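You operate a simulated robot arm through the tools that you are given. There is no shell and no other tool. Be economical: measure what you need, move in short steps, check, and stop when the job is done.

Carry out the task below with a simulated two-armed robot. There is one attempt and no reset: what you move stays moved.

## Task
Pick up the plunger that says "20" from the side bench with one hand, pass it to the other hand and put it on the roof of the cage.

The check looks at the end state, three seconds after you hand in, the way a careful person would. Anything else that was tipped, shoved, dropped, spilled or broken makes it a failure.

## Robot
Two 7-joint arms with two-finger parallel grippers on one trunk, on a base that drives. Base frame: it is fixed to the floor where the robot stands at the start and does not move with it; the origin is under the middle of the robot, x ahead of it, y to its left, z up. Readings come in mm, degrees, newtons and seconds.
The left shoulder is at the start at [-82, 119, 851], the right one opposite. With the tool pointing down near the work surface each hand reaches from about 120 to 580 mm from the robot's upright axis, wherever it stands, measured 20 degrees to its own side. Places, roughly: roof of the cage [500, 600, 1400]. Payload 3.43 kg a hand.
The tool frame of a hand sits at the grasp point between the pads (the TCP): z along the fingers, y along the line on which they close. The tips reach 30 mm beyond it. Largest opening 94 mm; finger width 28, thickness 10; the body of the gripper, 50 by 96 mm, starts 55 mm behind the TCP.
Orientation is told as [roll, pitch, yaw] about the base's x, y, z axes, in that order, counted from this pose: with the fingers straight down and closing along the base's y, the tool's x points along the base's -x, its y along +y and its z along -z.

## Interface
- The arms move only by the tool apply_moves. It takes "left_commands", "right_commands" or both (then of equal length, played together; a hand with none holds still); each is a list of rows, each a list of 7 numbers: the gripper command, from -1 (shut) to 1 (fully open), values between in proportion, then the shift along the tool's x, y, z in mm, then the turn, a rotation vector about the tool's x, y, z in degrees. In form: [[grip, dx, dy, dz, ax, ay, az], ...]. A call has 1 to 8 rows; each row shifts and turns the commanded pose from where the row before left it, along the tool's axes as they then stand. Each row takes 0.2 s and may step no farther than 50 mm and 8.6 degrees from the row before; otherwise, or with a gripper value out of range, the whole call is refused. Where a pose cannot be reached the arm comes as near as it can. A force on the tool above 40 N (or 10 N above the force at the start of the call, whichever is more), or a blocked arm, ends the call early, and 0.2 s more pass. Each finger travels about 153 mm/s and halts on what it meets, pressing with about 27 N; the grip force reading is that of the motor and also rises with nothing between the fingers. The clock runs only during rows and for 0.2 s after the last one: add rows that do not move to give the fingers time. It gives the time, the measured TCP pose, the force on the tool (base axes), the opening and the grip force at its end, in the units of the frame above (readings bear some noise), with the torque about the TCP (base axes, N m) and any sound that the robot's microphone picked up.
- Cameras (640 x 400 px; columns grow to the right, rows downward): "scene" is now at [26.1, 45.2, 1570.3]; the picture's right is [0.54, -0.84, 0.00], its down [-0.56, -0.36, -0.75] and it looks along [0.63, 0.41, -0.66] (base axes); focal length 260 px, centre (320, 200). "left" rides on the left gripper at [76, -14, -102] in its tool frame; the picture's right is [0.18, 0.98, 0.00], its down [-0.75, 0.14, -0.64] and it looks along [-0.63, 0.12, 0.77] (tool axes); focal length 243 px, centre (320, 200). "right" rides on the right gripper at [76, 14, -102] in its tool frame; the picture's right is [-0.18, 0.98, 0.00], its down [-0.75, -0.14, -0.64] and it looks along [-0.63, -0.12, 0.77] (tool axes); focal length 243 px, centre (320, 200). There is no depth. A picture from a camera that has moved, and an enlarged one, comes with that camera's place and axes in the base frame and with its lens.
- grab_frame(camera): a new picture of that camera. It takes no simulated time.
- raise_lower(by): slides the trunk up (or, below 0, down) by that many mm; the arms and the scene camera ride with it, the base frame stays. It gives what a move gives, with no picture.
- roll_base(legs): drives the robot by 1 to 6 legs, each [ahead, left, turn to the left] in mm, mm and degrees, along the robot's own axes; the way and the turn of a leg run together, so that a leg with both is an arc; at most 1500 mm and 180 degrees a leg. The arms and the cameras ride along, it lands a little off, and it stops where it bumps. It gives what a move gives.
- turn_head(pan, tilt): turns the head with the scene camera to pan (to the left, within 143 degrees either way) and tilt (down, from -29 to 69), counted from straight ahead of the robot. It gives what a move gives.
- close_up(camera, box): a new picture of the part [left, top, right, bottom] of that camera's present view, enlarged. It takes no simulated time.
- finish_job(): hands the job in; it is judged then, once.

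Work in short steps. Places have to be worked out from the pictures, the camera data and where the tool is seen: move nearer, look again, correct. Check each grasp and each placing, and mend what went wrong. You have 120 turns and 100 pictures in all, those below and enlarged ones among them. Open the grippers and draw the arms clear of the work before you hand the job in, unless the task says otherwise; then end with one line.

The tools are called after "Call:" as name(argument=value, ...) on one line, values as JSON. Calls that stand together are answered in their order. apply_moves: Moves the arms, as the interface text tells. Its arguments: {"type":"object","properties":{"left_commands":{"type":"array"},"right_commands":{"type":"array"}},"required":[]} The other tools are called the same way: raise_lower (by) slides the trunk up or down; roll_base (legs) drives the base; turn_head (pan, tilt) turns the head that bears the scene camera; grab_frame (camera) takes a picture; close_up (camera, box) takes an enlarged picture of a part of a camera's view; finish_job () hands the job in.

At the start:

```text
clock: 0.0
left_eef_pos: [315.9, 292.4, 1000.0]
left_orientation: [0.1, 0.0, 0.0]
left_contact_force: [0.0, -0.1, -0.4]
left_ft_torque: [0.04, 0.0, -0.01]
left_grip_width: 94.0
left_grasp_force: 0.0
right_eef_pos: [297.1, -19.4, 1000.1]
right_orientation: [-0.1, 0.0, 0.0]
right_contact_force: [-0.9, -0.6, 0.1]
right_ft_torque: [0.03, -0.04, 0.02]
right_grip_width: 94.0
right_grasp_force: 0.1
trunk travel left (down, up): [-275.0, 60.0]
robot x, y, heading: [-0.8, 1.6, -0.1]
head pan, tilt: [32.8, 41.3]
```

scene: 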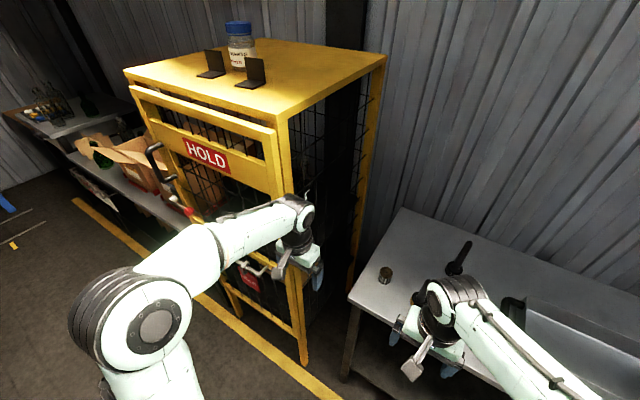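
right: 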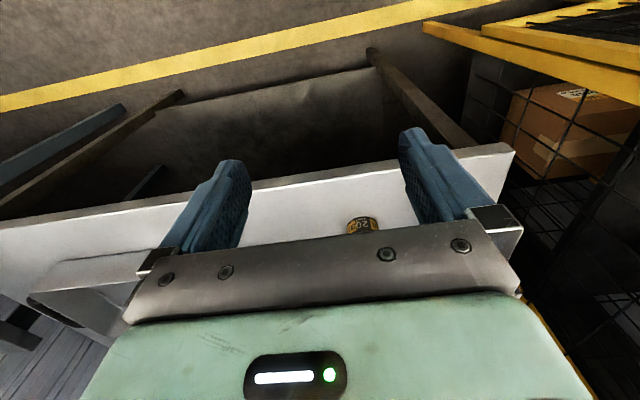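
left: 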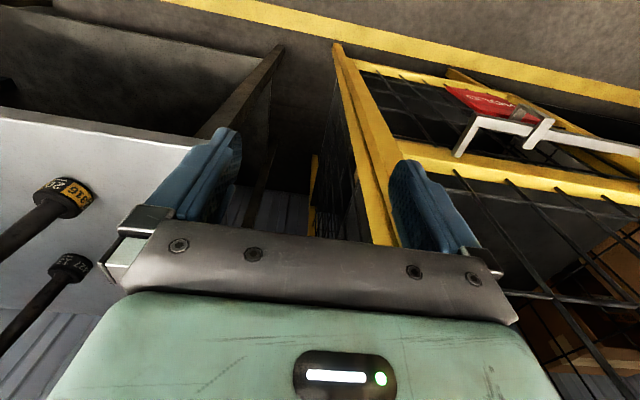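

The left camera shows two rod-like objects with labelled caps on the side bench. I'll turn the head to that bench and enlarge the labels.

Call:
close_up(camera="left", box=[0, 140, 160, 340])

Call:
turn_head(pan=0, tilt=45)

Call:
grab_frame(camera="scene")

Call:
close_up(camera="right", box=[320, 190, 420, 250])

```text
2.00 times, centred on (80, 240) of left
camera zoom: at [238.8, 276.6, 1102.5], right [-0.18, 0.98, 0.0], down [0.75, 0.14, 0.64], along [0.63, 0.12, -0.77], focal length 485 px, centre (800, 120)
```

zoom: 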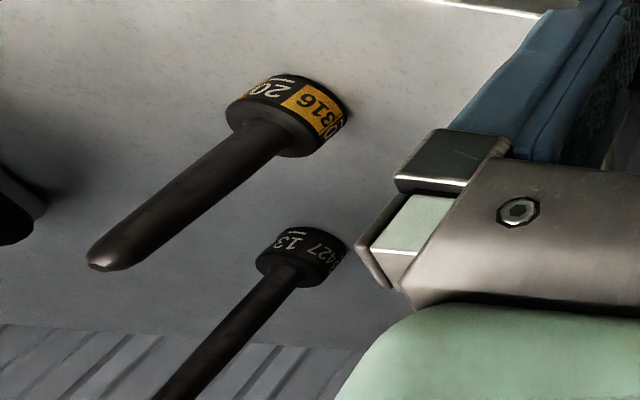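

```text
clock: 1.0
left_eef_pos: [314.7, 292.0, 1000.3]
left_orientation: [-0.1, 0.0, 0.0]
left_contact_force: [-0.1, 0.1, 0.2]
left_ft_torque: [-0.02, 0.03, 0.02]
left_grip_width: 94.1
left_grasp_force: 0.1
right_eef_pos: [297.5, -19.8, 1001.1]
right_orientation: [0.0, 0.0, 0.0]
right_contact_force: [-0.1, -1.4, -0.5]
right_ft_torque: [0.01, -0.01, 0.05]
right_grip_width: 94.1
right_grasp_force: 0.0
trunk travel left (down, up): [-275.0, 60.0]
robot x, y, heading: [1.9, -0.9, 0.1]
head pan, tilt: [0.0, 45.0]
```

```text
95 pictures are left
camera scene: at [36.7, -0.2, 1565.0], right [0.0, -1.0, 0.0], down [-0.71, 0.0, -0.71], along [0.71, 0.0, -0.71], focal length 260 px, centre (320, 200)
```

scene: 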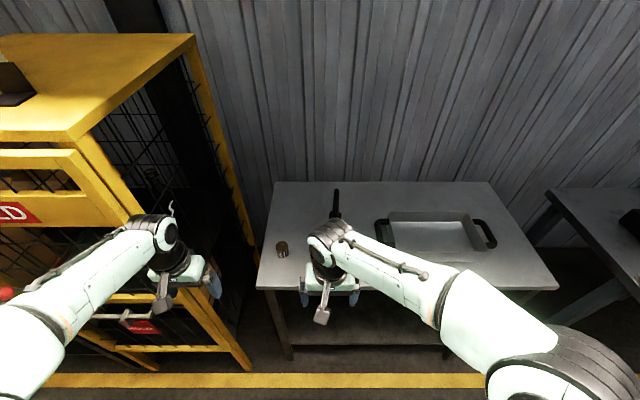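

```text
6.40 times, centred on (370, 220) of right
camera zoom: at [221.2, -3.6, 1104.3], right [0.18, 0.98, 0.0], down [0.75, -0.14, 0.64], along [0.63, -0.12, -0.77], focal length 1553 px, centre (0, 72)
```

zoom: 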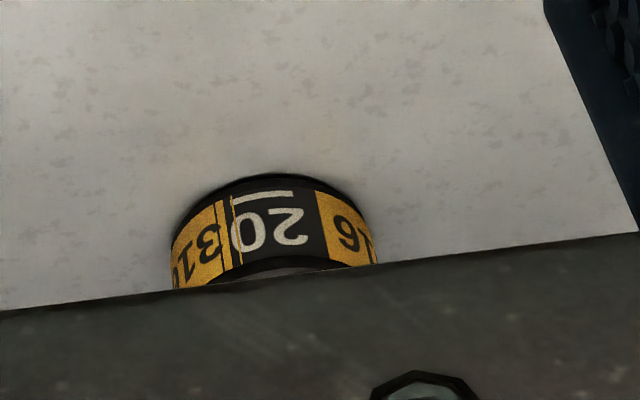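

The cap marked 20 triangulates to about (473, 10, 870), with its rod pointing up, and the one marked 13 is near it. The right arm hides them from the scene camera, so I'll move it aside and look again.

Call:
apply_moves(right_commands=[[1, 0, -50, 0, 0, 0, 0], [1, 0, -50, 0, 0, 0, 0], [1, 0, -50, 0, 0, 0, 0], [1, 0, -50, 0, 0, 0, 0]])

Call:
close_up(camera="scene", box=[240, 160, 400, 300])

Call:
grab_frame(camera="right")

```text
clock: 2.0
left_eef_pos: [315.5, 291.3, 1001.0]
left_orientation: [0.0, -0.1, 0.0]
left_contact_force: [-0.4, -0.6, 0.2]
left_ft_torque: [-0.02, 0.01, 0.01]
left_grip_width: 94.2
left_grasp_force: 0.1
right_eef_pos: [294.5, -220.3, 1000.1]
right_orientation: [0.1, -0.2, 0.0]
right_contact_force: [-0.3, -0.2, -0.3]
right_ft_torque: [-0.01, 0.01, -0.01]
right_grip_width: 93.9
right_grasp_force: 0.0
trunk travel left (down, up): [-275.0, 60.0]
robot x, y, heading: [-1.8, -0.3, 0.1]
head pan, tilt: [0.0, 45.0]
```

```text
2.86 times, centred on (320, 230) of scene
camera zoom: at [36.5, -1.1, 1565.0], right [0.0, -1.0, 0.0], down [-0.71, 0.0, -0.71], along [0.71, 0.0, -0.71], focal length 744 px, centre (320, 114)
```

zoom: 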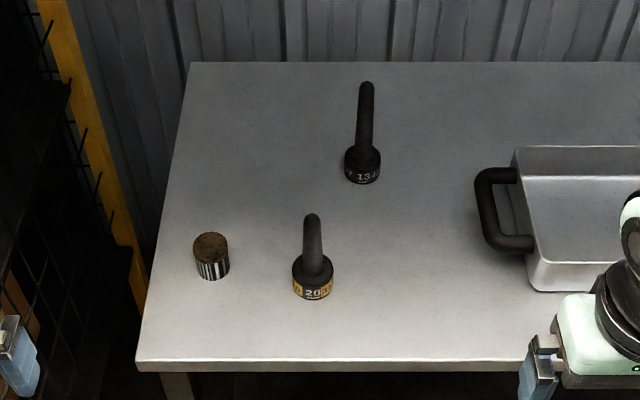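

```text
92 pictures are left
camera right: at [220.0, -204.5, 1104.3], right [0.18, 0.98, 0.0], down [0.75, -0.14, 0.64], along [0.63, -0.12, -0.77], focal length 243 px, centre (320, 200)
```

right: 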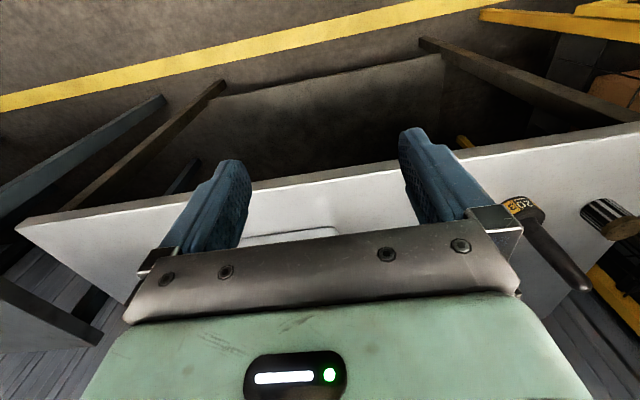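

Only one plunger is marked 20: cap centre about (475, 8, 870), rod top about z 977. My plan is for the right hand to grip the rod low with a tilted tool, then the left hand takes the rod's top and sets it on the roof. First I'll check the left arm's reach in that pose, backing it away from the cage before going up.

Call:
apply_moves(left_commands=[[1, 50, 0, 0, 0, 0, 0], [1, 50, 0, 0, 0, 0, 0], [1, 0, 0, -50, 0, 0, 0], [1, 0, 0, -50, 0, 0, 0], [1, 0, 0, -50, 0, 0, 0], [1, 0, 0, -50, 0, 0, 0], [1, 0, 0, -50, 0, 0, 0], [1, 0, 0, 0, 0, 0, 0]])

Call:
raise_lower(by=60)

Call:
apply_moves(left_commands=[[1, 0, 0, 0, 0, -8.6, 0], [1, 0, 0, 0, 0, -8.6, 0], [1, 0, 0, 0, 0, -8.6, 0], [1, 0, 0, 0, 0, -8.6, 0], [1, 0, 0, 0, 0, -8.6, 0], [1, 0, 0, 0, 0, -8.6, 0], [1, 0, 0, 0, 0, -8.6, 0], [1, 0, 0, 0, 0, -8.6, 0]])

Call:
turn_head(pan=40, tilt=20)

Call:
grab_frame(camera="scene")

```text
clock: 3.8
left_eef_pos: [214.3, 291.7, 1249.3]
left_orientation: [0.0, 0.0, -0.1]
left_contact_force: [0.4, 0.3, -1.3]
left_ft_torque: [-0.01, 0.0, 0.02]
left_grip_width: 93.7
left_grasp_force: 0.1
right_eef_pos: [295.2, -218.5, 1000.6]
right_orientation: [0.1, 0.0, 0.1]
right_contact_force: [-0.3, 0.3, -0.2]
right_ft_torque: [0.0, 0.01, -0.02]
right_grip_width: 93.9
right_grasp_force: 0.0
trunk travel left (down, up): [-275.0, 60.0]
robot x, y, heading: [0.7, -0.5, 0.1]
head pan, tilt: [0.0, 45.0]
```

```text
clock: 4.8
left_eef_pos: [214.5, 291.9, 1309.1]
left_orientation: [0.0, 0.1, 0.1]
left_contact_force: [-1.1, -0.1, 0.0]
left_ft_torque: [-0.03, -0.02, -0.02]
left_grip_width: 94.0
left_grasp_force: 0.1
right_eef_pos: [296.2, -219.0, 1060.2]
right_orientation: [0.0, 0.0, 0.0]
right_contact_force: [-0.6, -0.3, -0.3]
right_ft_torque: [0.03, 0.01, 0.02]
right_grip_width: 94.2
right_grasp_force: 0.0
trunk travel left (down, up): [-335.0, 0.0]
robot x, y, heading: [0.2, 2.4, -0.1]
head pan, tilt: [0.0, 45.0]
```

```text
clock: 6.6
left_eef_pos: [215.7, 292.3, 1309.6]
left_orientation: [0.1, -68.9, -0.1]
left_contact_force: [0.7, -0.4, -0.1]
left_ft_torque: [0.0, -0.01, -0.02]
left_grip_width: 93.9
left_grasp_force: 0.1
right_eef_pos: [296.4, -219.2, 1059.7]
right_orientation: [-0.1, 0.0, 0.1]
right_contact_force: [0.8, -0.6, 0.2]
right_ft_torque: [0.0, 0.03, 0.0]
right_grip_width: 93.9
right_grasp_force: 0.1
trunk travel left (down, up): [-335.0, 0.0]
robot x, y, heading: [2.2, 1.3, -0.1]
head pan, tilt: [0.0, 45.0]
```

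```text
clock: 7.7
left_eef_pos: [215.8, 291.4, 1309.8]
left_orientation: [0.0, -68.7, 0.0]
left_contact_force: [1.4, -0.2, -1.0]
left_ft_torque: [0.01, -0.02, 0.03]
left_grip_width: 94.0
left_grasp_force: 0.0
right_eef_pos: [296.2, -219.1, 1060.5]
right_orientation: [0.1, 0.0, 0.0]
right_contact_force: [0.5, -0.2, 0.4]
right_ft_torque: [0.03, -0.03, 0.03]
right_grip_width: 94.2
right_grasp_force: 0.1
trunk travel left (down, up): [-335.0, 0.0]
robot x, y, heading: [0.1, -0.9, 0.0]
head pan, tilt: [40.0, 20.0]
```

```text
91 pictures are left
camera scene: at [26.0, 59.5, 1666.8], right [0.64, -0.77, 0.0], down [-0.26, -0.22, -0.94], along [0.72, 0.6, -0.34], focal length 260 px, centre (320, 200)
```

scene: 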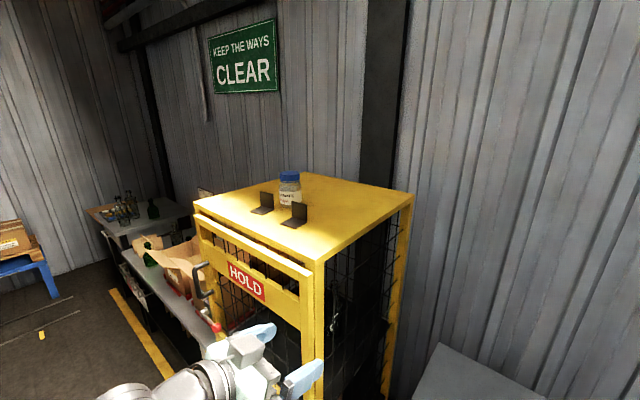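

The hand is tilted as wanted. Now I'll raise it to about z 1510 in front of the cage, then move forward, to learn the reach.

Call:
apply_moves(left_commands=[[1, -46.6, 0, -18.15, 0, 0, 0], [1, -46.6, 0, -18.15, 0, 0, 0], [1, -46.6, 0, -18.15, 0, 0, 0], [1, -46.6, 0, -18.15, 0, 0, 0], [1, -18.15, 0, 46.6, 0, 0, 0], [1, -18.15, 0, 46.6, 0, 0, 0], [1, 0, 0, 0, 0, 0, 0]])

Call:
grab_frame(camera="scene")

Call:
grab_frame(camera="left")

```text
clock: 9.2
left_eef_pos: [313.2, 291.1, 1511.2]
left_orientation: [0.0, -68.9, 0.0]
left_contact_force: [-0.3, 0.2, -0.9]
left_ft_torque: [0.01, 0.01, -0.03]
left_grip_width: 94.0
left_grasp_force: 0.0
right_eef_pos: [295.4, -220.5, 1060.9]
right_orientation: [0.0, 0.0, 0.0]
right_contact_force: [-0.8, -0.5, -0.3]
right_ft_torque: [0.0, -0.02, 0.01]
right_grip_width: 93.8
right_grasp_force: 0.1
trunk travel left (down, up): [-335.0, 0.0]
robot x, y, heading: [-0.7, 0.6, -0.1]
head pan, tilt: [40.0, 20.0]
```

```text
90 pictures are left
camera scene: at [24.7, 59.5, 1666.8], right [0.64, -0.77, 0.0], down [-0.26, -0.22, -0.94], along [0.72, 0.6, -0.34], focal length 260 px, centre (320, 200)
```

scene: 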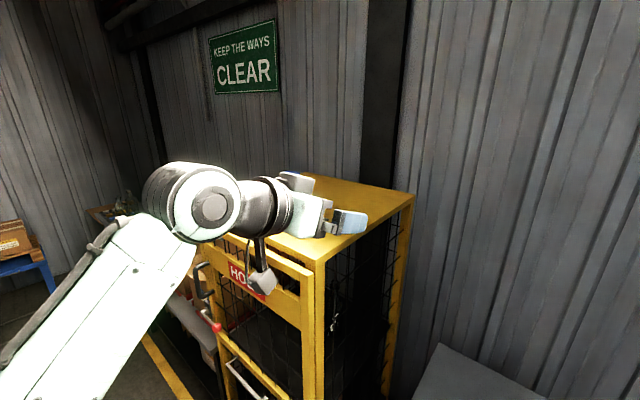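

```text
89 pictures are left
camera left: at [190.0, 274.9, 1477.5], right [-0.07, 0.98, -0.17], down [-0.33, 0.14, 0.93], along [0.94, 0.12, 0.31], focal length 243 px, centre (320, 200)
```

left: 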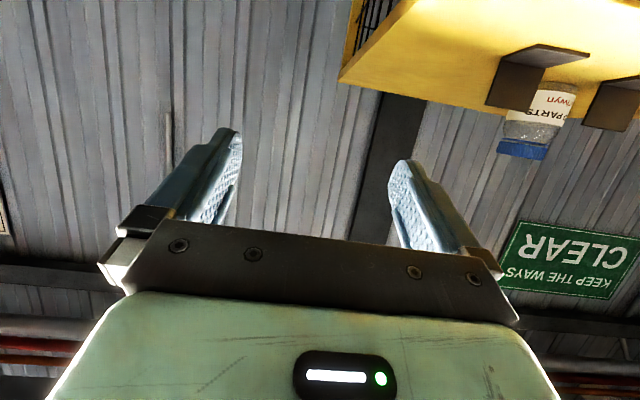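

The left arm reaches roof height comfortably, so the plan holds. I'll retract it to the front, and turn the right hand 45° to the left and 45° up so it can take the rod from a tilt.

Call:
apply_moves(left_commands=[[1, 18.15, 0, -46.6, 0, 0, 0], [1, 18.15, 0, -46.6, 0, 0, 0], [1, 46.6, 0, 18.15, 0, 0, 0], [1, 46.6, 0, 18.15, 0, 0, 0], [1, 46.6, 0, 18.15, 0, 0, 0], [1, 0, 0, 0, 0, 0, 0]], right_commands=[[1, 0, 0, 0, 0, 0, -7.5], [1, 0, 0, 0, 0, 0, -7.5], [1, 0, 0, 0, 0, 0, -7.5], [1, 0, 0, 0, 0, 0, -7.5], [1, 0, 0, 0, 0, 0, -7.5], [1, 0, 0, 0, 0, 0, -7.5]])

Call:
apply_moves(right_commands=[[1, 0, 0, 0, 0, -7.5, 0], [1, 0, 0, 0, 0, -7.5, 0], [1, 0, 0, 0, 0, -7.5, 0], [1, 0, 0, 0, 0, -7.5, 0], [1, 0, 0, 0, 0, -7.5, 0], [1, 0, 0, 0, 0, -7.5, 0], [1, 0, 0, 0, 0, 0, 0]])

```text
clock: 10.7
left_eef_pos: [214.5, 291.5, 1359.0]
left_orientation: [0.0, -68.8, 0.1]
left_contact_force: [0.4, -0.2, 0.5]
left_ft_torque: [0.02, 0.02, 0.0]
left_grip_width: 94.0
left_grasp_force: 0.1
right_eef_pos: [298.9, -219.0, 1060.7]
right_orientation: [0.1, -0.1, 45.1]
right_contact_force: [-0.5, -0.9, -0.3]
right_ft_torque: [0.01, 0.01, 0.01]
right_grip_width: 94.5
right_grasp_force: 0.0
trunk travel left (down, up): [-335.0, 0.0]
robot x, y, heading: [-2.8, -0.7, -0.2]
head pan, tilt: [40.0, 20.0]
```

```text
clock: 12.2
left_eef_pos: [214.6, 294.1, 1358.9]
left_orientation: [0.0, -68.8, 0.0]
left_contact_force: [-0.7, 0.8, 0.0]
left_ft_torque: [0.01, 0.02, 0.0]
left_grip_width: 94.3
left_grasp_force: 0.0
right_eef_pos: [295.7, -219.1, 1059.1]
right_orientation: [0.1, -45.0, 45.0]
right_contact_force: [0.2, -0.2, 0.7]
right_ft_torque: [-0.01, 0.03, 0.01]
right_grip_width: 93.9
right_grasp_force: 0.1
trunk travel left (down, up): [-335.0, 0.0]
robot x, y, heading: [0.3, -2.0, -0.0]
head pan, tilt: [40.0, 20.0]
```

The right hand is turned as planned. I'll move it to about (400, -73, 1010), short of the rod, and look.

Call:
apply_moves(right_commands=[[1, -22.4, 7.4, 40.1, 0, 0, 0], [1, -22.4, 7.4, 40.1, 0, 0, 0], [1, -22.4, 7.4, 40.1, 0, 0, 0], [1, -22.4, 7.4, 40.1, 0, 0, 0], [1, 0, 0, 0, 0, 0, 0]])

Call:
turn_head(pan=0, tilt=50)

Call:
grab_frame(camera="right")

Call:
close_up(camera="scene", box=[220, 120, 420, 280])

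```text
clock: 13.4
left_eef_pos: [212.9, 292.8, 1360.3]
left_orientation: [0.0, -68.9, 0.0]
left_contact_force: [-0.4, -0.6, -0.4]
left_ft_torque: [0.01, -0.02, 0.03]
left_grip_width: 93.9
left_grasp_force: 0.0
right_eef_pos: [399.7, -72.3, 1012.6]
right_orientation: [-0.1, -45.0, 44.9]
right_contact_force: [0.0, 0.2, -0.3]
right_ft_torque: [-0.02, 0.01, 0.02]
right_grip_width: 94.1
right_grasp_force: 0.0
trunk travel left (down, up): [-335.0, 0.0]
robot x, y, heading: [-1.9, 0.7, 0.5]
head pan, tilt: [40.0, 20.0]
```

```text
clock: 14.5
left_eef_pos: [212.7, 292.9, 1359.1]
left_orientation: [0.0, -68.9, -0.1]
left_contact_force: [-0.3, 0.0, -0.1]
left_ft_torque: [0.0, -0.01, -0.02]
left_grip_width: 94.0
left_grasp_force: 0.1
right_eef_pos: [400.5, -73.3, 1013.0]
right_orientation: [0.0, -45.0, 45.0]
right_contact_force: [-0.3, 0.2, 0.7]
right_ft_torque: [-0.01, 0.01, -0.02]
right_grip_width: 93.9
right_grasp_force: 0.2
trunk travel left (down, up): [-335.0, 0.0]
robot x, y, heading: [-0.1, -0.2, 0.0]
head pan, tilt: [0.0, 50.0]
```

```text
88 pictures are left
camera right: at [301.7, -149.4, 1032.9], right [-0.6, 0.79, 0.13], down [0.16, -0.04, 0.99], along [0.78, 0.62, -0.1], focal length 243 px, centre (320, 200)
```

right: 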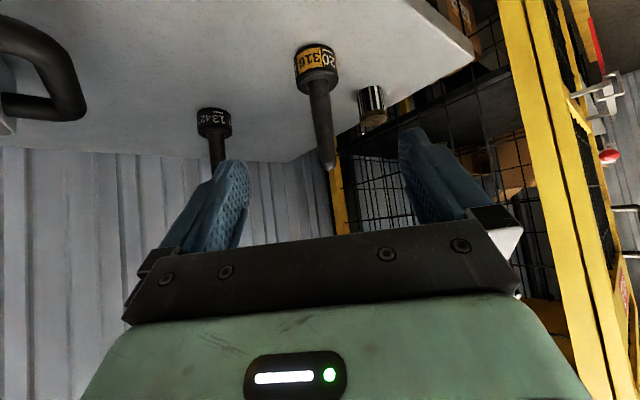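

```text
2.50 times, centred on (320, 200) of scene
camera zoom: at [31.6, -0.2, 1621.3], right [0.0, -1.0, 0.0], down [-0.77, 0.0, -0.64], along [0.64, 0.0, -0.77], focal length 650 px, centre (320, 200)
```

zoom: 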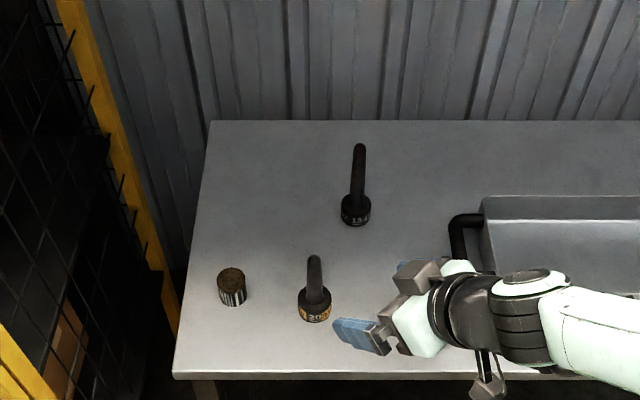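

The rod tip triangulates to (474.5, 7, 979), and the cap spans z of about 866–890. I'll pitch another 15° to free more of the rod, then go to a point 80 mm short of the grasp and check.

Call:
apply_moves(right_commands=[[1, 0, 0, 0, 0, -7.5, 0], [1, 0, 0, 0, 0, -7.5, 0], [1, 16.1, 2.3, 24.6, 0, 0, 0], [1, 16.1, 2.3, 24.6, 0, 0, 0], [1, 0, 0, 0, 0, 0, 0]])

Call:
grab_frame(camera="right")

Call:
close_up(camera="scene", box=[260, 170, 420, 270])

```text
clock: 15.7
left_eef_pos: [213.5, 293.2, 1358.6]
left_orientation: [0.0, -68.9, 0.0]
left_contact_force: [-0.2, 0.6, -0.4]
left_ft_torque: [0.0, 0.04, 0.0]
left_grip_width: 94.1
left_grasp_force: 0.0
right_eef_pos: [416.4, -50.5, 957.7]
right_orientation: [-0.1, -60.1, 45.0]
right_contact_force: [0.4, 0.6, 0.2]
right_ft_torque: [-0.01, -0.01, -0.03]
right_grip_width: 93.9
right_grasp_force: 0.1
trunk travel left (down, up): [-335.0, 0.0]
robot x, y, heading: [-0.3, 4.1, 0.2]
head pan, tilt: [0.0, 50.0]
```

```text
86 pictures are left
camera right: at [316.4, -128.3, 943.8], right [-0.63, 0.76, 0.16], down [-0.03, -0.23, 0.97], along [0.78, 0.61, 0.16], focal length 243 px, centre (320, 200)
```

right: 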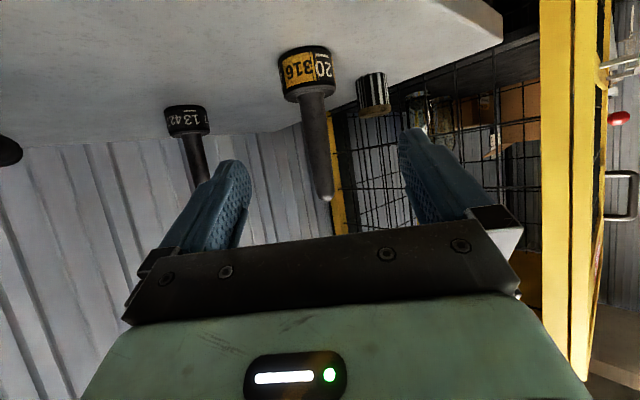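

```text
4.00 times, centred on (340, 220) of scene
camera zoom: at [31.1, -0.6, 1621.3], right [0.0, -1.0, 0.0], down [-0.77, 0.0, -0.64], along [0.64, 0.0, -0.77], focal length 1041 px, centre (240, 120)
```

zoom: 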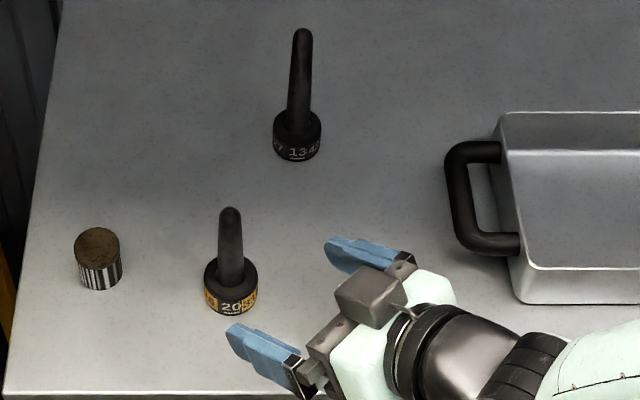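

The plunger sits between the open fingers' lines, so I'll advance the last 77 mm along the tool.

Call:
apply_moves(right_commands=[[1, -2.1, -0.2, 38.4, 0, 0, 0], [1, -2.1, -0.2, 38.4, 0, 0, 0], [1, 0, 0, 0, 0, 0, 0]])

Call:
grab_frame(camera="right")

Call:
close_up(camera="scene", box=[260, 170, 420, 270])

```text
clock: 16.5
left_eef_pos: [212.4, 292.1, 1359.1]
left_orientation: [0.1, -68.9, -0.1]
left_contact_force: [0.7, 0.1, 0.7]
left_ft_torque: [-0.04, -0.02, 0.02]
left_grip_width: 94.0
left_grasp_force: 0.1
right_eef_pos: [466.0, -5.2, 922.7]
right_orientation: [0.1, -60.0, 44.9]
right_contact_force: [0.3, -0.3, -0.7]
right_ft_torque: [0.03, 0.03, 0.02]
right_grip_width: 94.1
right_grasp_force: 0.0
trunk travel left (down, up): [-335.0, 0.0]
robot x, y, heading: [-0.7, -1.6, 0.0]
head pan, tilt: [0.0, 50.0]
```

```text
84 pictures are left
camera right: at [366.5, -82.8, 909.6], right [-0.63, 0.76, 0.16], down [-0.03, -0.23, 0.97], along [0.78, 0.61, 0.16], focal length 243 px, centre (320, 200)
```

right: 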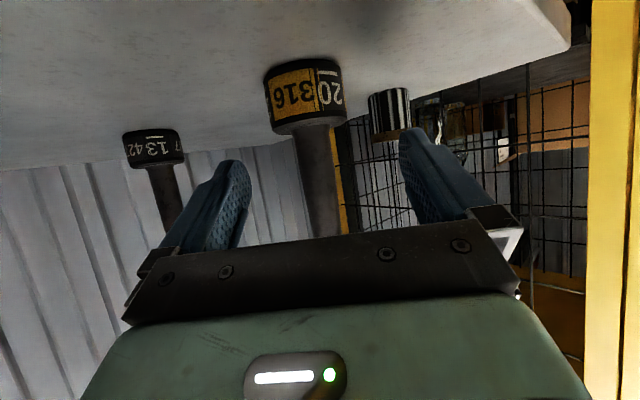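

```text
4.00 times, centred on (340, 220) of scene
camera zoom: at [31.1, -0.9, 1621.3], right [0.0, -1.0, 0.0], down [-0.77, 0.0, -0.64], along [0.64, 0.0, -0.77], focal length 1041 px, centre (240, 120)
```

zoom: 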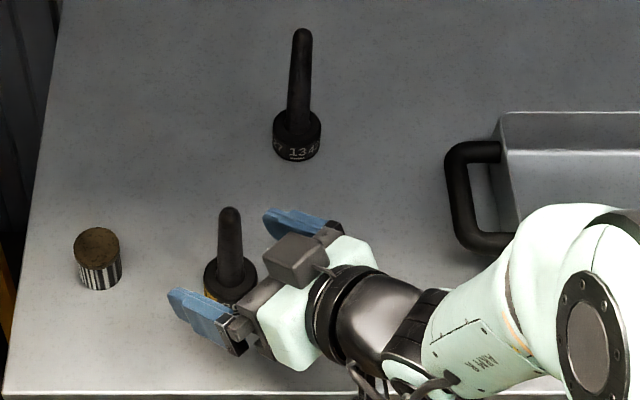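

The rod stands between the pads, about 2 mm off centre. I'll shift by that, close, and check the grip.

Call:
apply_moves(right_commands=[[1, 0, 2.2, 0, 0, 0, 0], [0.2, 0, 0, 0, 0, 0, 0], [-0.4, 0, 0, 0, 0, 0, 0], [-1, 0, 0, 0, 0, 0, 0], [-1, 0, 0, 0, 0, 0, 0]])

Call:
close_up(camera="scene", box=[260, 170, 420, 270])

```text
clock: 17.7
left_eef_pos: [212.8, 293.1, 1359.3]
left_orientation: [0.0, -68.8, -0.1]
left_contact_force: [0.0, 0.2, 0.7]
left_ft_torque: [-0.01, -0.01, 0.01]
left_grip_width: 94.0
left_grasp_force: 0.1
right_eef_pos: [464.0, -2.1, 923.9]
right_orientation: [0.0, -60.0, 45.0]
right_contact_force: [-1.0, 0.8, 0.6]
right_ft_torque: [0.01, 0.12, 0.0]
right_grip_width: 18.6
right_grasp_force: 27.0
trunk travel left (down, up): [-335.0, 0.0]
robot x, y, heading: [-5.2, 1.0, 0.0]
head pan, tilt: [0.0, 50.0]
```

```text
4.00 times, centred on (340, 220) of scene
camera zoom: at [31.3, -0.2, 1621.3], right [0.0, -1.0, 0.0], down [-0.77, 0.0, -0.64], along [0.64, 0.0, -0.77], focal length 1041 px, centre (240, 120)
```

zoom: 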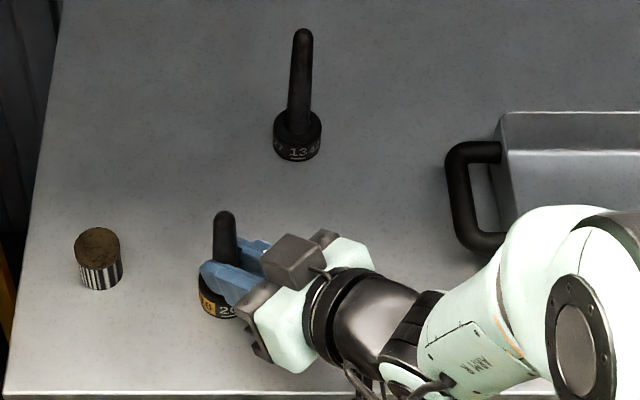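

The grip is good at 18.6 mm opening and 27 N. I'll lift straight up 150 mm and check that the plunger comes along.

Call:
apply_moves(right_commands=[[-1, -17.3, 0, -10, 0, 0, 0], [-1, -26, 0, -15, 0, 0, 0], [-1, -43.3, 0, -25, 0, 0, 0], [-1, -43.3, 0, -25, 0, 0, 0], [-1, 0, 0, 0, 0, 0, 0]])

Call:
turn_head(pan=0, tilt=40)

Call:
grab_frame(camera="scene")

Call:
grab_frame(camera="right")

```text
clock: 18.9
left_eef_pos: [214.4, 292.7, 1360.5]
left_orientation: [0.0, -68.9, 0.0]
left_contact_force: [-0.4, -0.2, -0.4]
left_ft_torque: [-0.03, 0.02, 0.0]
left_grip_width: 94.2
left_grasp_force: 0.2
right_eef_pos: [464.5, -1.9, 1074.2]
right_orientation: [0.0, -59.8, 45.0]
right_contact_force: [-0.1, 0.3, -3.5]
right_ft_torque: [-0.06, 0.06, 0.0]
right_grip_width: 18.7
right_grasp_force: 27.1
trunk travel left (down, up): [-335.0, 0.0]
robot x, y, heading: [-1.3, 1.3, -0.1]
head pan, tilt: [0.0, 50.0]
```

```text
clock: 19.6
left_eef_pos: [214.4, 293.6, 1358.7]
left_orientation: [0.0, -68.9, -0.1]
left_contact_force: [0.0, -0.9, 0.2]
left_ft_torque: [0.05, 0.05, 0.01]
left_grip_width: 93.9
left_grasp_force: 0.1
right_eef_pos: [464.3, -2.7, 1074.0]
right_orientation: [-0.1, -60.0, 45.1]
right_contact_force: [-0.2, -0.3, -3.4]
right_ft_torque: [-0.04, 0.05, -0.02]
right_grip_width: 18.7
right_grasp_force: 27.4
trunk travel left (down, up): [-335.0, 0.0]
robot x, y, heading: [1.2, -4.1, 0.2]
head pan, tilt: [0.0, 40.0]
```

```text
81 pictures are left
camera scene: at [39.9, -0.3, 1635.4], right [0.0, -1.0, 0.0], down [-0.64, 0.0, -0.77], along [0.77, 0.0, -0.64], focal length 260 px, centre (320, 200)
```

scene: 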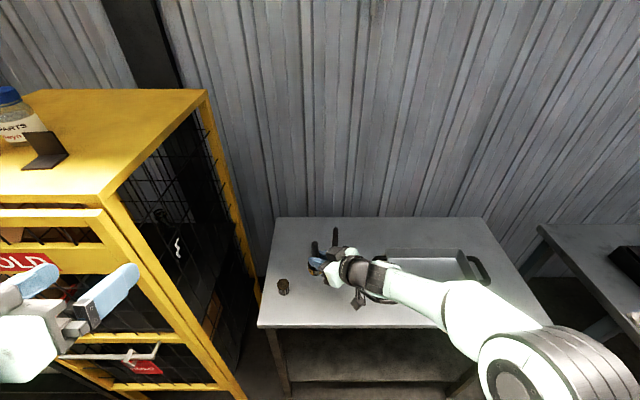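

```text
80 pictures are left
camera right: at [365.0, -79.7, 1060.2], right [-0.63, 0.76, 0.16], down [-0.03, -0.23, 0.97], along [0.78, 0.61, 0.16], focal length 243 px, centre (320, 200)
```

right: 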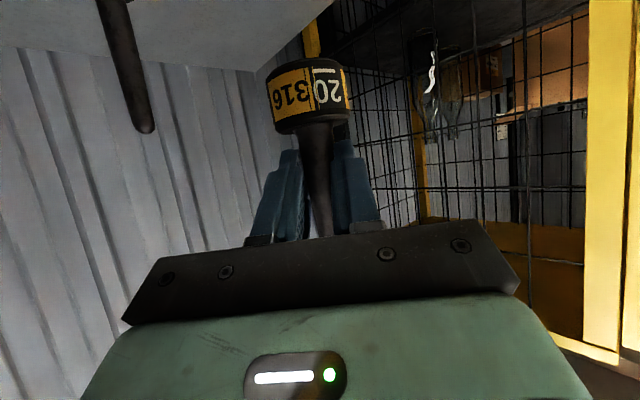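

The plunger is up and held firmly. Next, the right hand moves to a handover place at about (370, 41, 1180), while the left hand turns 60° toward it.

Call:
apply_moves(left_commands=[[1, 0, 0, 0, 6.99, 0, 2.72], [1, 0, 0, 0, 6.99, 0, 2.72], [1, 0, 0, 0, 6.99, 0, 2.72], [1, 0, 0, 0, 6.99, 0, 2.72], [1, 0, 0, 0, 6.99, 0, 2.72], [1, 0, 0, 0, 6.99, 0, 2.72], [1, 0, 0, 0, 6.99, 0, 2.72], [1, 0, 0, 0, 6.99, 0, 2.72]], right_commands=[[-1, -9.2, 12.2, -10.5, 0, 0, 0], [-1, -9.2, 12.2, -10.5, 0, 0, 0], [-1, -9.2, 12.2, -10.5, 0, 0, 0], [-1, -9.2, 12.2, -10.5, 0, 0, 0], [-1, -9.2, 12.2, -10.5, 0, 0, 0], [-1, -9.2, 12.2, -10.5, 0, 0, 0], [-1, -9.2, 12.2, -10.5, 0, 0, 0], [-1, -9.2, 12.2, -10.5, 0, 0, 0]])

Call:
grab_frame(camera="scene")

Call:
grab_frame(camera="left")

```text
clock: 21.4
left_eef_pos: [215.1, 293.0, 1360.0]
left_orientation: [0.2, -68.8, -60.3]
left_contact_force: [0.5, -0.6, -0.2]
left_ft_torque: [-0.03, -0.01, 0.01]
left_grip_width: 93.8
left_grasp_force: 0.0
right_eef_pos: [371.1, 42.4, 1177.7]
right_orientation: [-0.1, -60.0, 45.0]
right_contact_force: [0.6, 0.5, -3.2]
right_ft_torque: [-0.04, 0.06, 0.01]
right_grip_width: 18.4
right_grasp_force: 27.7
trunk travel left (down, up): [-335.0, 0.0]
robot x, y, heading: [-1.5, 0.0, -0.2]
head pan, tilt: [0.0, 40.0]
```

```text
79 pictures are left
camera scene: at [40.2, -0.1, 1635.5], right [0.0, -1.0, 0.0], down [-0.64, 0.0, -0.77], along [0.77, 0.0, -0.64], focal length 260 px, centre (320, 200)
```

scene: 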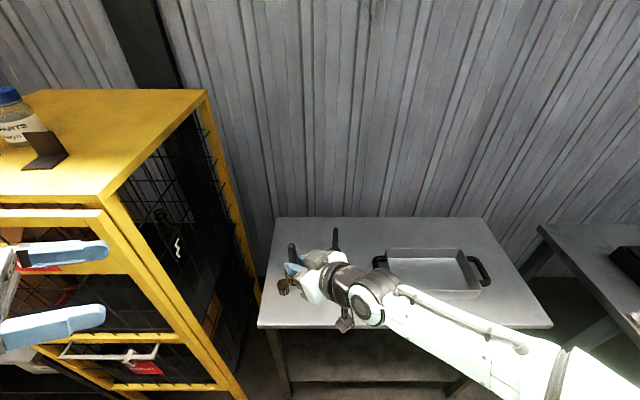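

```text
78 pictures are left
camera left: at [141.4, 390.8, 1326.1], right [0.82, 0.55, -0.17], down [-0.04, 0.35, 0.94], along [0.57, -0.76, 0.31], focal length 243 px, centre (320, 200)
```

left: 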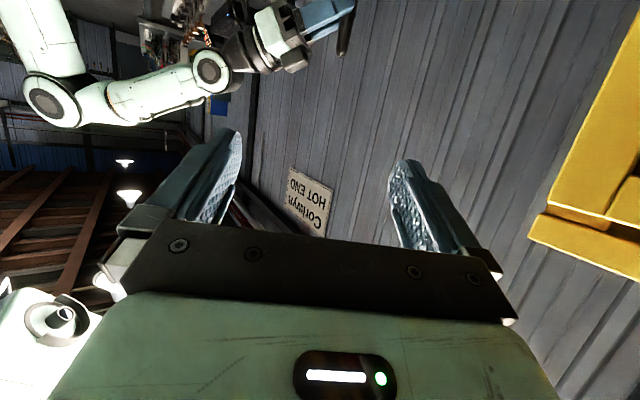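

Both hands are where I expected. I'll bring the left hand to a point 100 mm short of the rod's upper end.

Call:
apply_moves(left_commands=[[1, 5.7, 4.4, 42.4, 0, 0, 0], [1, 5.7, 4.4, 42.4, 0, 0, 0], [1, 5.7, 4.4, 42.4, 0, 0, 0], [1, 5.7, 4.4, 42.4, 0, 0, 0], [1, 5.7, 4.4, 42.4, 0, 0, 0], [1, 0, 0, 0, 0, 0, 0]])

Call:
grab_frame(camera="scene")

Call:
grab_frame(camera="left")

```text
clock: 22.8
left_eef_pos: [328.2, 143.1, 1257.2]
left_orientation: [0.2, -68.8, -60.1]
left_contact_force: [-0.1, 0.1, -0.4]
left_ft_torque: [-0.03, -0.02, -0.03]
left_grip_width: 94.1
left_grasp_force: 0.0
right_eef_pos: [368.6, 42.2, 1177.6]
right_orientation: [0.0, -60.0, 44.9]
right_contact_force: [-0.5, 0.5, -2.8]
right_ft_torque: [-0.1, 0.06, -0.04]
right_grip_width: 18.5
right_grasp_force: 27.0
trunk travel left (down, up): [-335.0, 0.0]
robot x, y, heading: [4.2, 1.1, 0.4]
head pan, tilt: [0.0, 40.0]
```

```text
77 pictures are left
camera scene: at [39.3, 0.2, 1635.5], right [0.0, -1.0, 0.0], down [-0.64, 0.0, -0.77], along [0.77, 0.0, -0.64], focal length 260 px, centre (320, 200)
```

scene: 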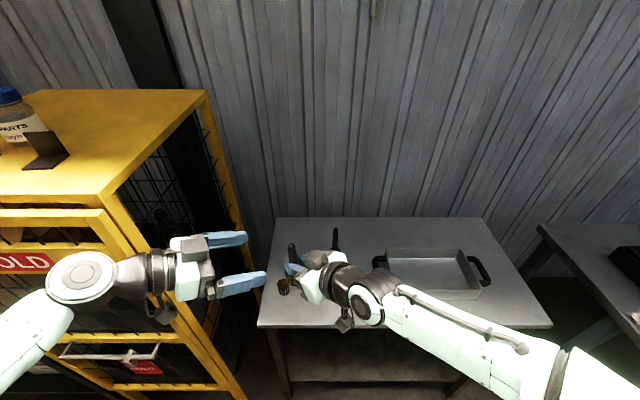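

```text
76 pictures are left
camera left: at [254.5, 241.7, 1223.4], right [0.82, 0.55, -0.17], down [-0.04, 0.35, 0.94], along [0.57, -0.76, 0.31], focal length 243 px, centre (320, 200)
```

left: 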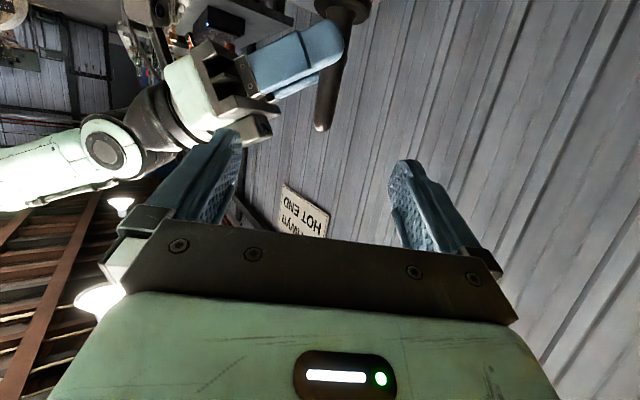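

The rod tip is at about (379, 54, 1235), centred on the left tool's axis. I'll advance 94 mm to bring the rod's upper part between the left pads.

Call:
apply_moves(left_commands=[[1, 1, 0, 31.6, 0, 0, 0], [1, 1, 0, 31.6, 0, 0, 0], [1, 1, 0, 31.6, 0, 0, 0], [1, 0, 0, 0, 0, 0, 0]])

Call:
close_up(camera="scene", box=[200, 200, 360, 300])

Call:
grab_frame(camera="left")

Call:
grab_frame(camera="right")

```text
clock: 23.6
left_eef_pos: [370.2, 77.3, 1224.1]
left_orientation: [-0.3, -69.3, -59.1]
left_contact_force: [0.3, 3.2, 0.1]
left_ft_torque: [0.01, -0.07, -0.07]
left_grip_width: 92.9
left_grasp_force: 0.0
right_eef_pos: [375.9, 31.1, 1171.3]
right_orientation: [0.7, -59.2, 43.1]
right_contact_force: [-0.4, -1.5, -1.9]
right_ft_torque: [0.09, 0.03, 0.11]
right_grip_width: 18.4
right_grasp_force: 27.0
trunk travel left (down, up): [-335.0, 0.0]
robot x, y, heading: [1.6, -0.8, 0.0]
head pan, tilt: [0.0, 40.0]
stopped in row 3 (right hand): the force on the tool passed its limit at 58 N (the readings are from after the stop); the commanded pose is now the measured one
```

```text
4.00 times, centred on (280, 250) of scene
camera zoom: at [40.5, -1.0, 1635.5], right [0.0, -1.0, 0.0], down [-0.64, 0.0, -0.77], along [0.77, 0.0, -0.64], focal length 1041 px, centre (480, 0)
```

zoom: 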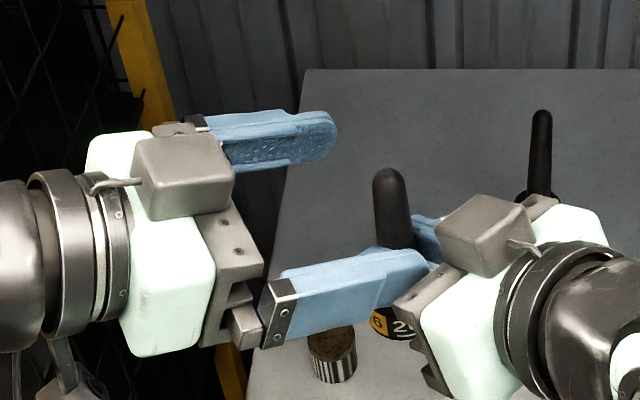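

```text
74 pictures are left
camera left: at [295.7, 174.8, 1189.4], right [0.81, 0.56, -0.17], down [-0.05, 0.36, 0.93], along [0.58, -0.75, 0.32], focal length 243 px, centre (320, 200)
```

left: 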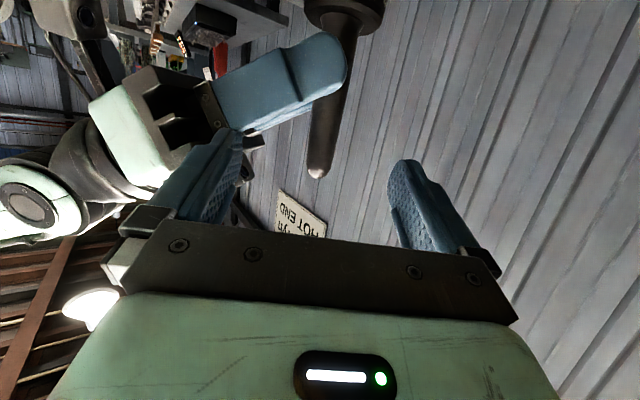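

```text
73 pictures are left
camera right: at [274.8, -44.4, 1159.9], right [-0.61, 0.78, 0.16], down [-0.02, -0.22, 0.98], along [0.79, 0.59, 0.15], focal length 243 px, centre (320, 200)
```

right: 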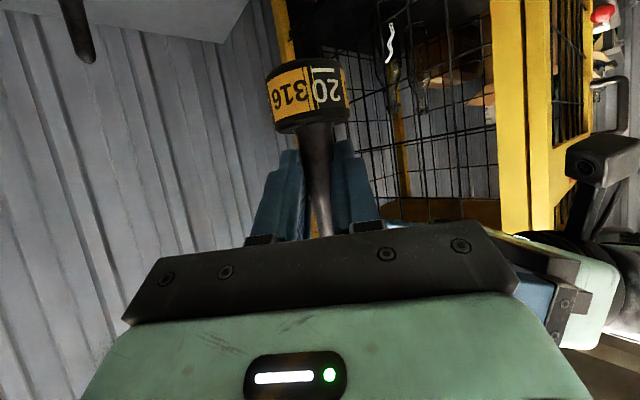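

The left hand's wide-open finger ran into the right gripper's body. The plunger is still held upright. I'll back off, narrow the left opening to about 36 mm, and measure again.

Call:
apply_moves(left_commands=[[1, 0, 0, -25, 0, 0, 0], [1, 0, 0, -25, 0, 0, 0], [-0.24, 0, 0, 0, 0, 0, 0], [-0.24, 0, 0, 0, 0, 0, 0]])

Call:
close_up(camera="scene", box=[200, 200, 360, 300])

Call:
grab_frame(camera="left")

```text
clock: 24.6
left_eef_pos: [346.3, 118.2, 1242.6]
left_orientation: [-0.3, -69.1, -59.2]
left_contact_force: [0.8, -0.2, 0.4]
left_ft_torque: [0.04, 0.01, -0.02]
left_grip_width: 35.6
left_grasp_force: 0.0
right_eef_pos: [375.8, 32.1, 1171.5]
right_orientation: [0.6, -59.4, 43.1]
right_contact_force: [0.8, -0.1, -3.8]
right_ft_torque: [-0.05, 0.06, 0.01]
right_grip_width: 18.4
right_grasp_force: 26.9
trunk travel left (down, up): [-335.0, 0.0]
robot x, y, heading: [0.1, 1.5, -0.0]
head pan, tilt: [0.0, 40.0]
```

```text
4.00 times, centred on (280, 250) of scene
camera zoom: at [39.7, -0.1, 1635.5], right [0.0, -1.0, 0.0], down [-0.64, 0.0, -0.77], along [0.77, 0.0, -0.64], focal length 1041 px, centre (480, 0)
```

zoom: 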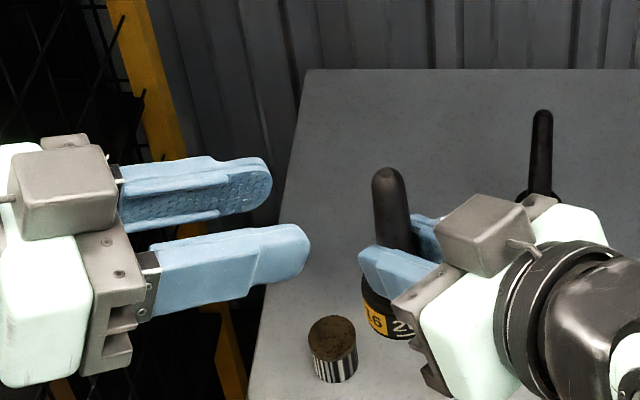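

```text
71 pictures are left
camera left: at [270.8, 215.6, 1208.0], right [0.81, 0.55, -0.17], down [-0.05, 0.36, 0.93], along [0.58, -0.75, 0.32], focal length 243 px, centre (320, 200)
```

left: 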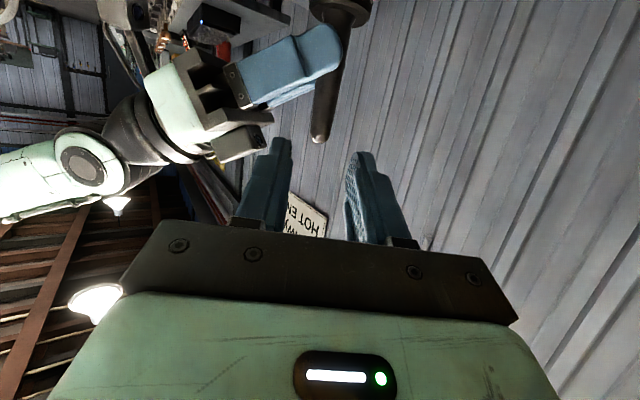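

The rod tip is now at about (388, 44, 1229), 1.5 mm off the left axis. I'll advance most of the way with the narrow opening and look before the last bit.

Call:
apply_moves(left_commands=[[-0.24, -1.3, -0.7, 25, 0, 0, 0], [-0.24, -1.3, -0.7, 25, 0, 0, 0], [-0.24, 0, 0, 0, 0, 0, 0]])

Call:
close_up(camera="scene", box=[200, 200, 360, 300])

Call:
grab_frame(camera="left")

```text
clock: 25.4
left_eef_pos: [369.7, 77.4, 1225.4]
left_orientation: [-0.3, -69.2, -59.2]
left_contact_force: [0.5, 0.1, -0.4]
left_ft_torque: [-0.02, -0.03, 0.01]
left_grip_width: 35.7
left_grasp_force: 0.0
right_eef_pos: [375.6, 32.4, 1173.0]
right_orientation: [0.7, -59.2, 43.1]
right_contact_force: [-0.7, 0.8, -2.8]
right_ft_torque: [-0.02, 0.05, 0.01]
right_grip_width: 18.1
right_grasp_force: 27.2
trunk travel left (down, up): [-335.0, 0.0]
robot x, y, heading: [1.2, -0.7, -0.0]
head pan, tilt: [0.0, 40.0]
```

```text
4.00 times, centred on (280, 250) of scene
camera zoom: at [39.5, 0.2, 1635.4], right [0.0, -1.0, 0.0], down [-0.64, 0.0, -0.77], along [0.77, 0.0, -0.64], focal length 1041 px, centre (480, 0)
```

zoom: 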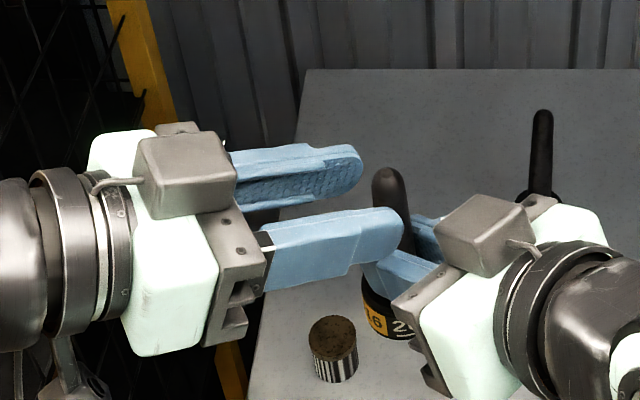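

```text
69 pictures are left
camera left: at [294.5, 174.5, 1190.8], right [0.81, 0.55, -0.17], down [-0.05, 0.36, 0.93], along [0.58, -0.75, 0.32], focal length 243 px, centre (320, 200)
```

left: 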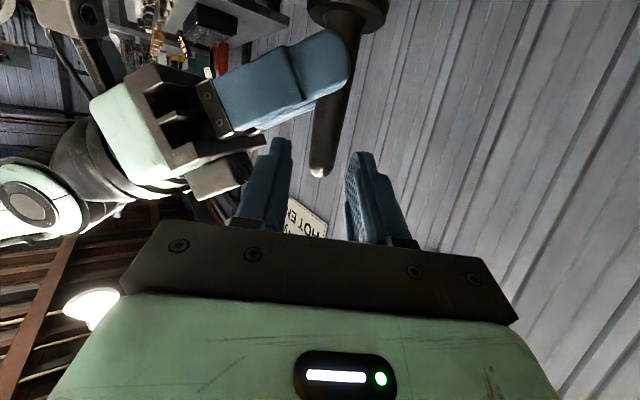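

The rod is centred between the left pads, with about 6 mm between the finger and the right gripper's block. I'll advance 21 mm more.

Call:
apply_moves(left_commands=[[-0.24, 0.5, 0, 11, 0, 0, 0], [-0.24, 0.5, 0, 10, 0, 0, 0], [-0.24, 0, 0, 0, 0, 0, 0]])

Call:
close_up(camera="scene", box=[240, 200, 360, 275])

Call:
close_up(camera="left", box=[180, 60, 440, 260])

```text
clock: 26.2
left_eef_pos: [379.3, 60.6, 1216.1]
left_orientation: [-0.3, -69.2, -59.3]
left_contact_force: [0.4, 0.2, -0.3]
left_ft_torque: [-0.03, 0.03, 0.01]
left_grip_width: 36.0
left_grasp_force: 0.0
right_eef_pos: [375.9, 32.2, 1172.5]
right_orientation: [0.6, -59.3, 43.1]
right_contact_force: [0.5, 0.6, -4.2]
right_ft_torque: [-0.07, 0.05, -0.01]
right_grip_width: 18.0
right_grasp_force: 26.9
trunk travel left (down, up): [-335.0, 0.0]
robot x, y, heading: [1.6, 1.4, 0.2]
head pan, tilt: [0.0, 40.0]
```

```text
5.33 times, centred on (300, 238) of scene
camera zoom: at [39.7, -0.1, 1635.5], right [0.0, -1.0, 0.0], down [-0.64, 0.0, -0.77], along [0.77, 0.0, -0.64], focal length 1388 px, centre (427, 0)
```

zoom: 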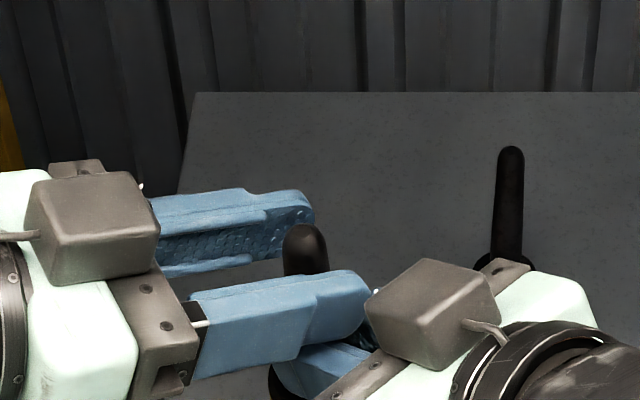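

```text
2.00 times, centred on (310, 160) of left
camera zoom: at [304.1, 158.1, 1182.3], right [0.81, 0.56, -0.17], down [-0.05, 0.36, 0.93], along [0.58, -0.75, 0.32], focal length 485 px, centre (340, 280)
```

zoom: 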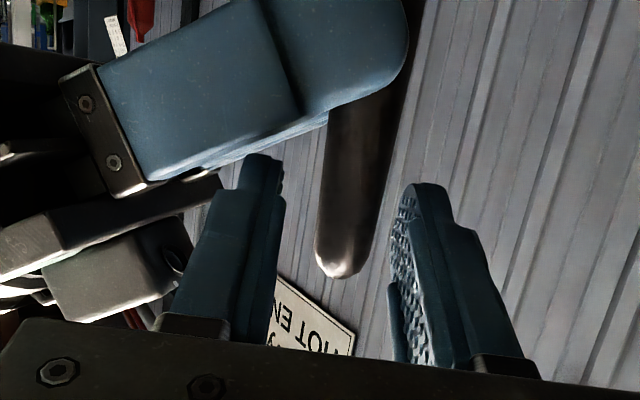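

The rod is between both left pads. I'll close the left hand while the right keeps holding.

Call:
apply_moves(left_commands=[[-0.5, 0, 0, 0, 0, 0, 0], [-1, 0, 0, 0, 0, 0, 0], [-1, 0, 0, 0, 0, 0, 0], [-1, 0, 0, 0, 0, 0, 0]])

Call:
close_up(camera="scene", box=[240, 200, 360, 275])

Call:
close_up(camera="left", box=[180, 0, 440, 200])

```text
clock: 27.2
left_eef_pos: [380.0, 62.6, 1218.2]
left_orientation: [-0.2, -69.1, -59.1]
left_contact_force: [12.4, 3.9, 0.5]
left_ft_torque: [0.07, -0.32, 0.28]
left_grip_width: 15.1
left_grasp_force: 27.2
right_eef_pos: [376.0, 32.8, 1173.4]
right_orientation: [0.7, -59.3, 43.2]
right_contact_force: [-12.7, -4.6, -0.5]
right_ft_torque: [0.18, -0.2, 0.06]
right_grip_width: 18.2
right_grasp_force: 27.0
trunk travel left (down, up): [-335.0, 0.0]
robot x, y, heading: [-2.8, 1.5, 0.1]
head pan, tilt: [0.0, 40.0]
```

```text
5.33 times, centred on (300, 238) of scene
camera zoom: at [39.8, -0.2, 1635.5], right [0.0, -1.0, 0.0], down [-0.64, 0.0, -0.77], along [0.77, 0.0, -0.64], focal length 1388 px, centre (427, 0)
```

zoom: 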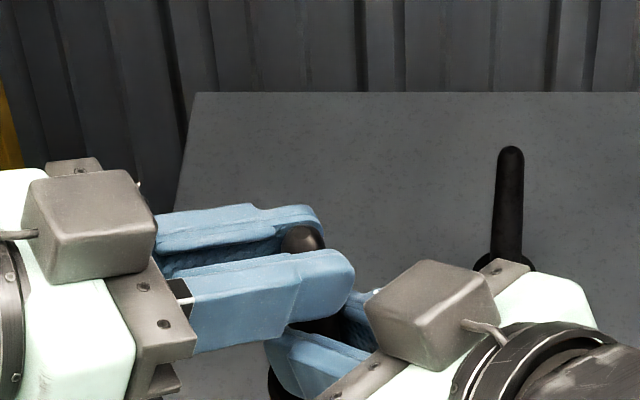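

```text
2.00 times, centred on (310, 100) of left
camera zoom: at [304.7, 158.8, 1182.3], right [0.81, 0.56, -0.17], down [-0.05, 0.36, 0.93], along [0.58, -0.75, 0.32], focal length 485 px, centre (340, 400)
```

zoom: 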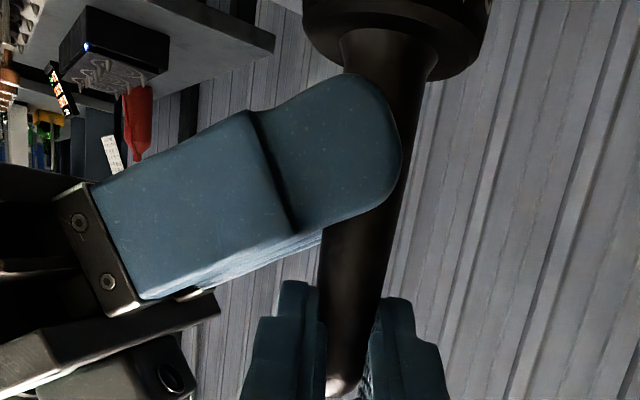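

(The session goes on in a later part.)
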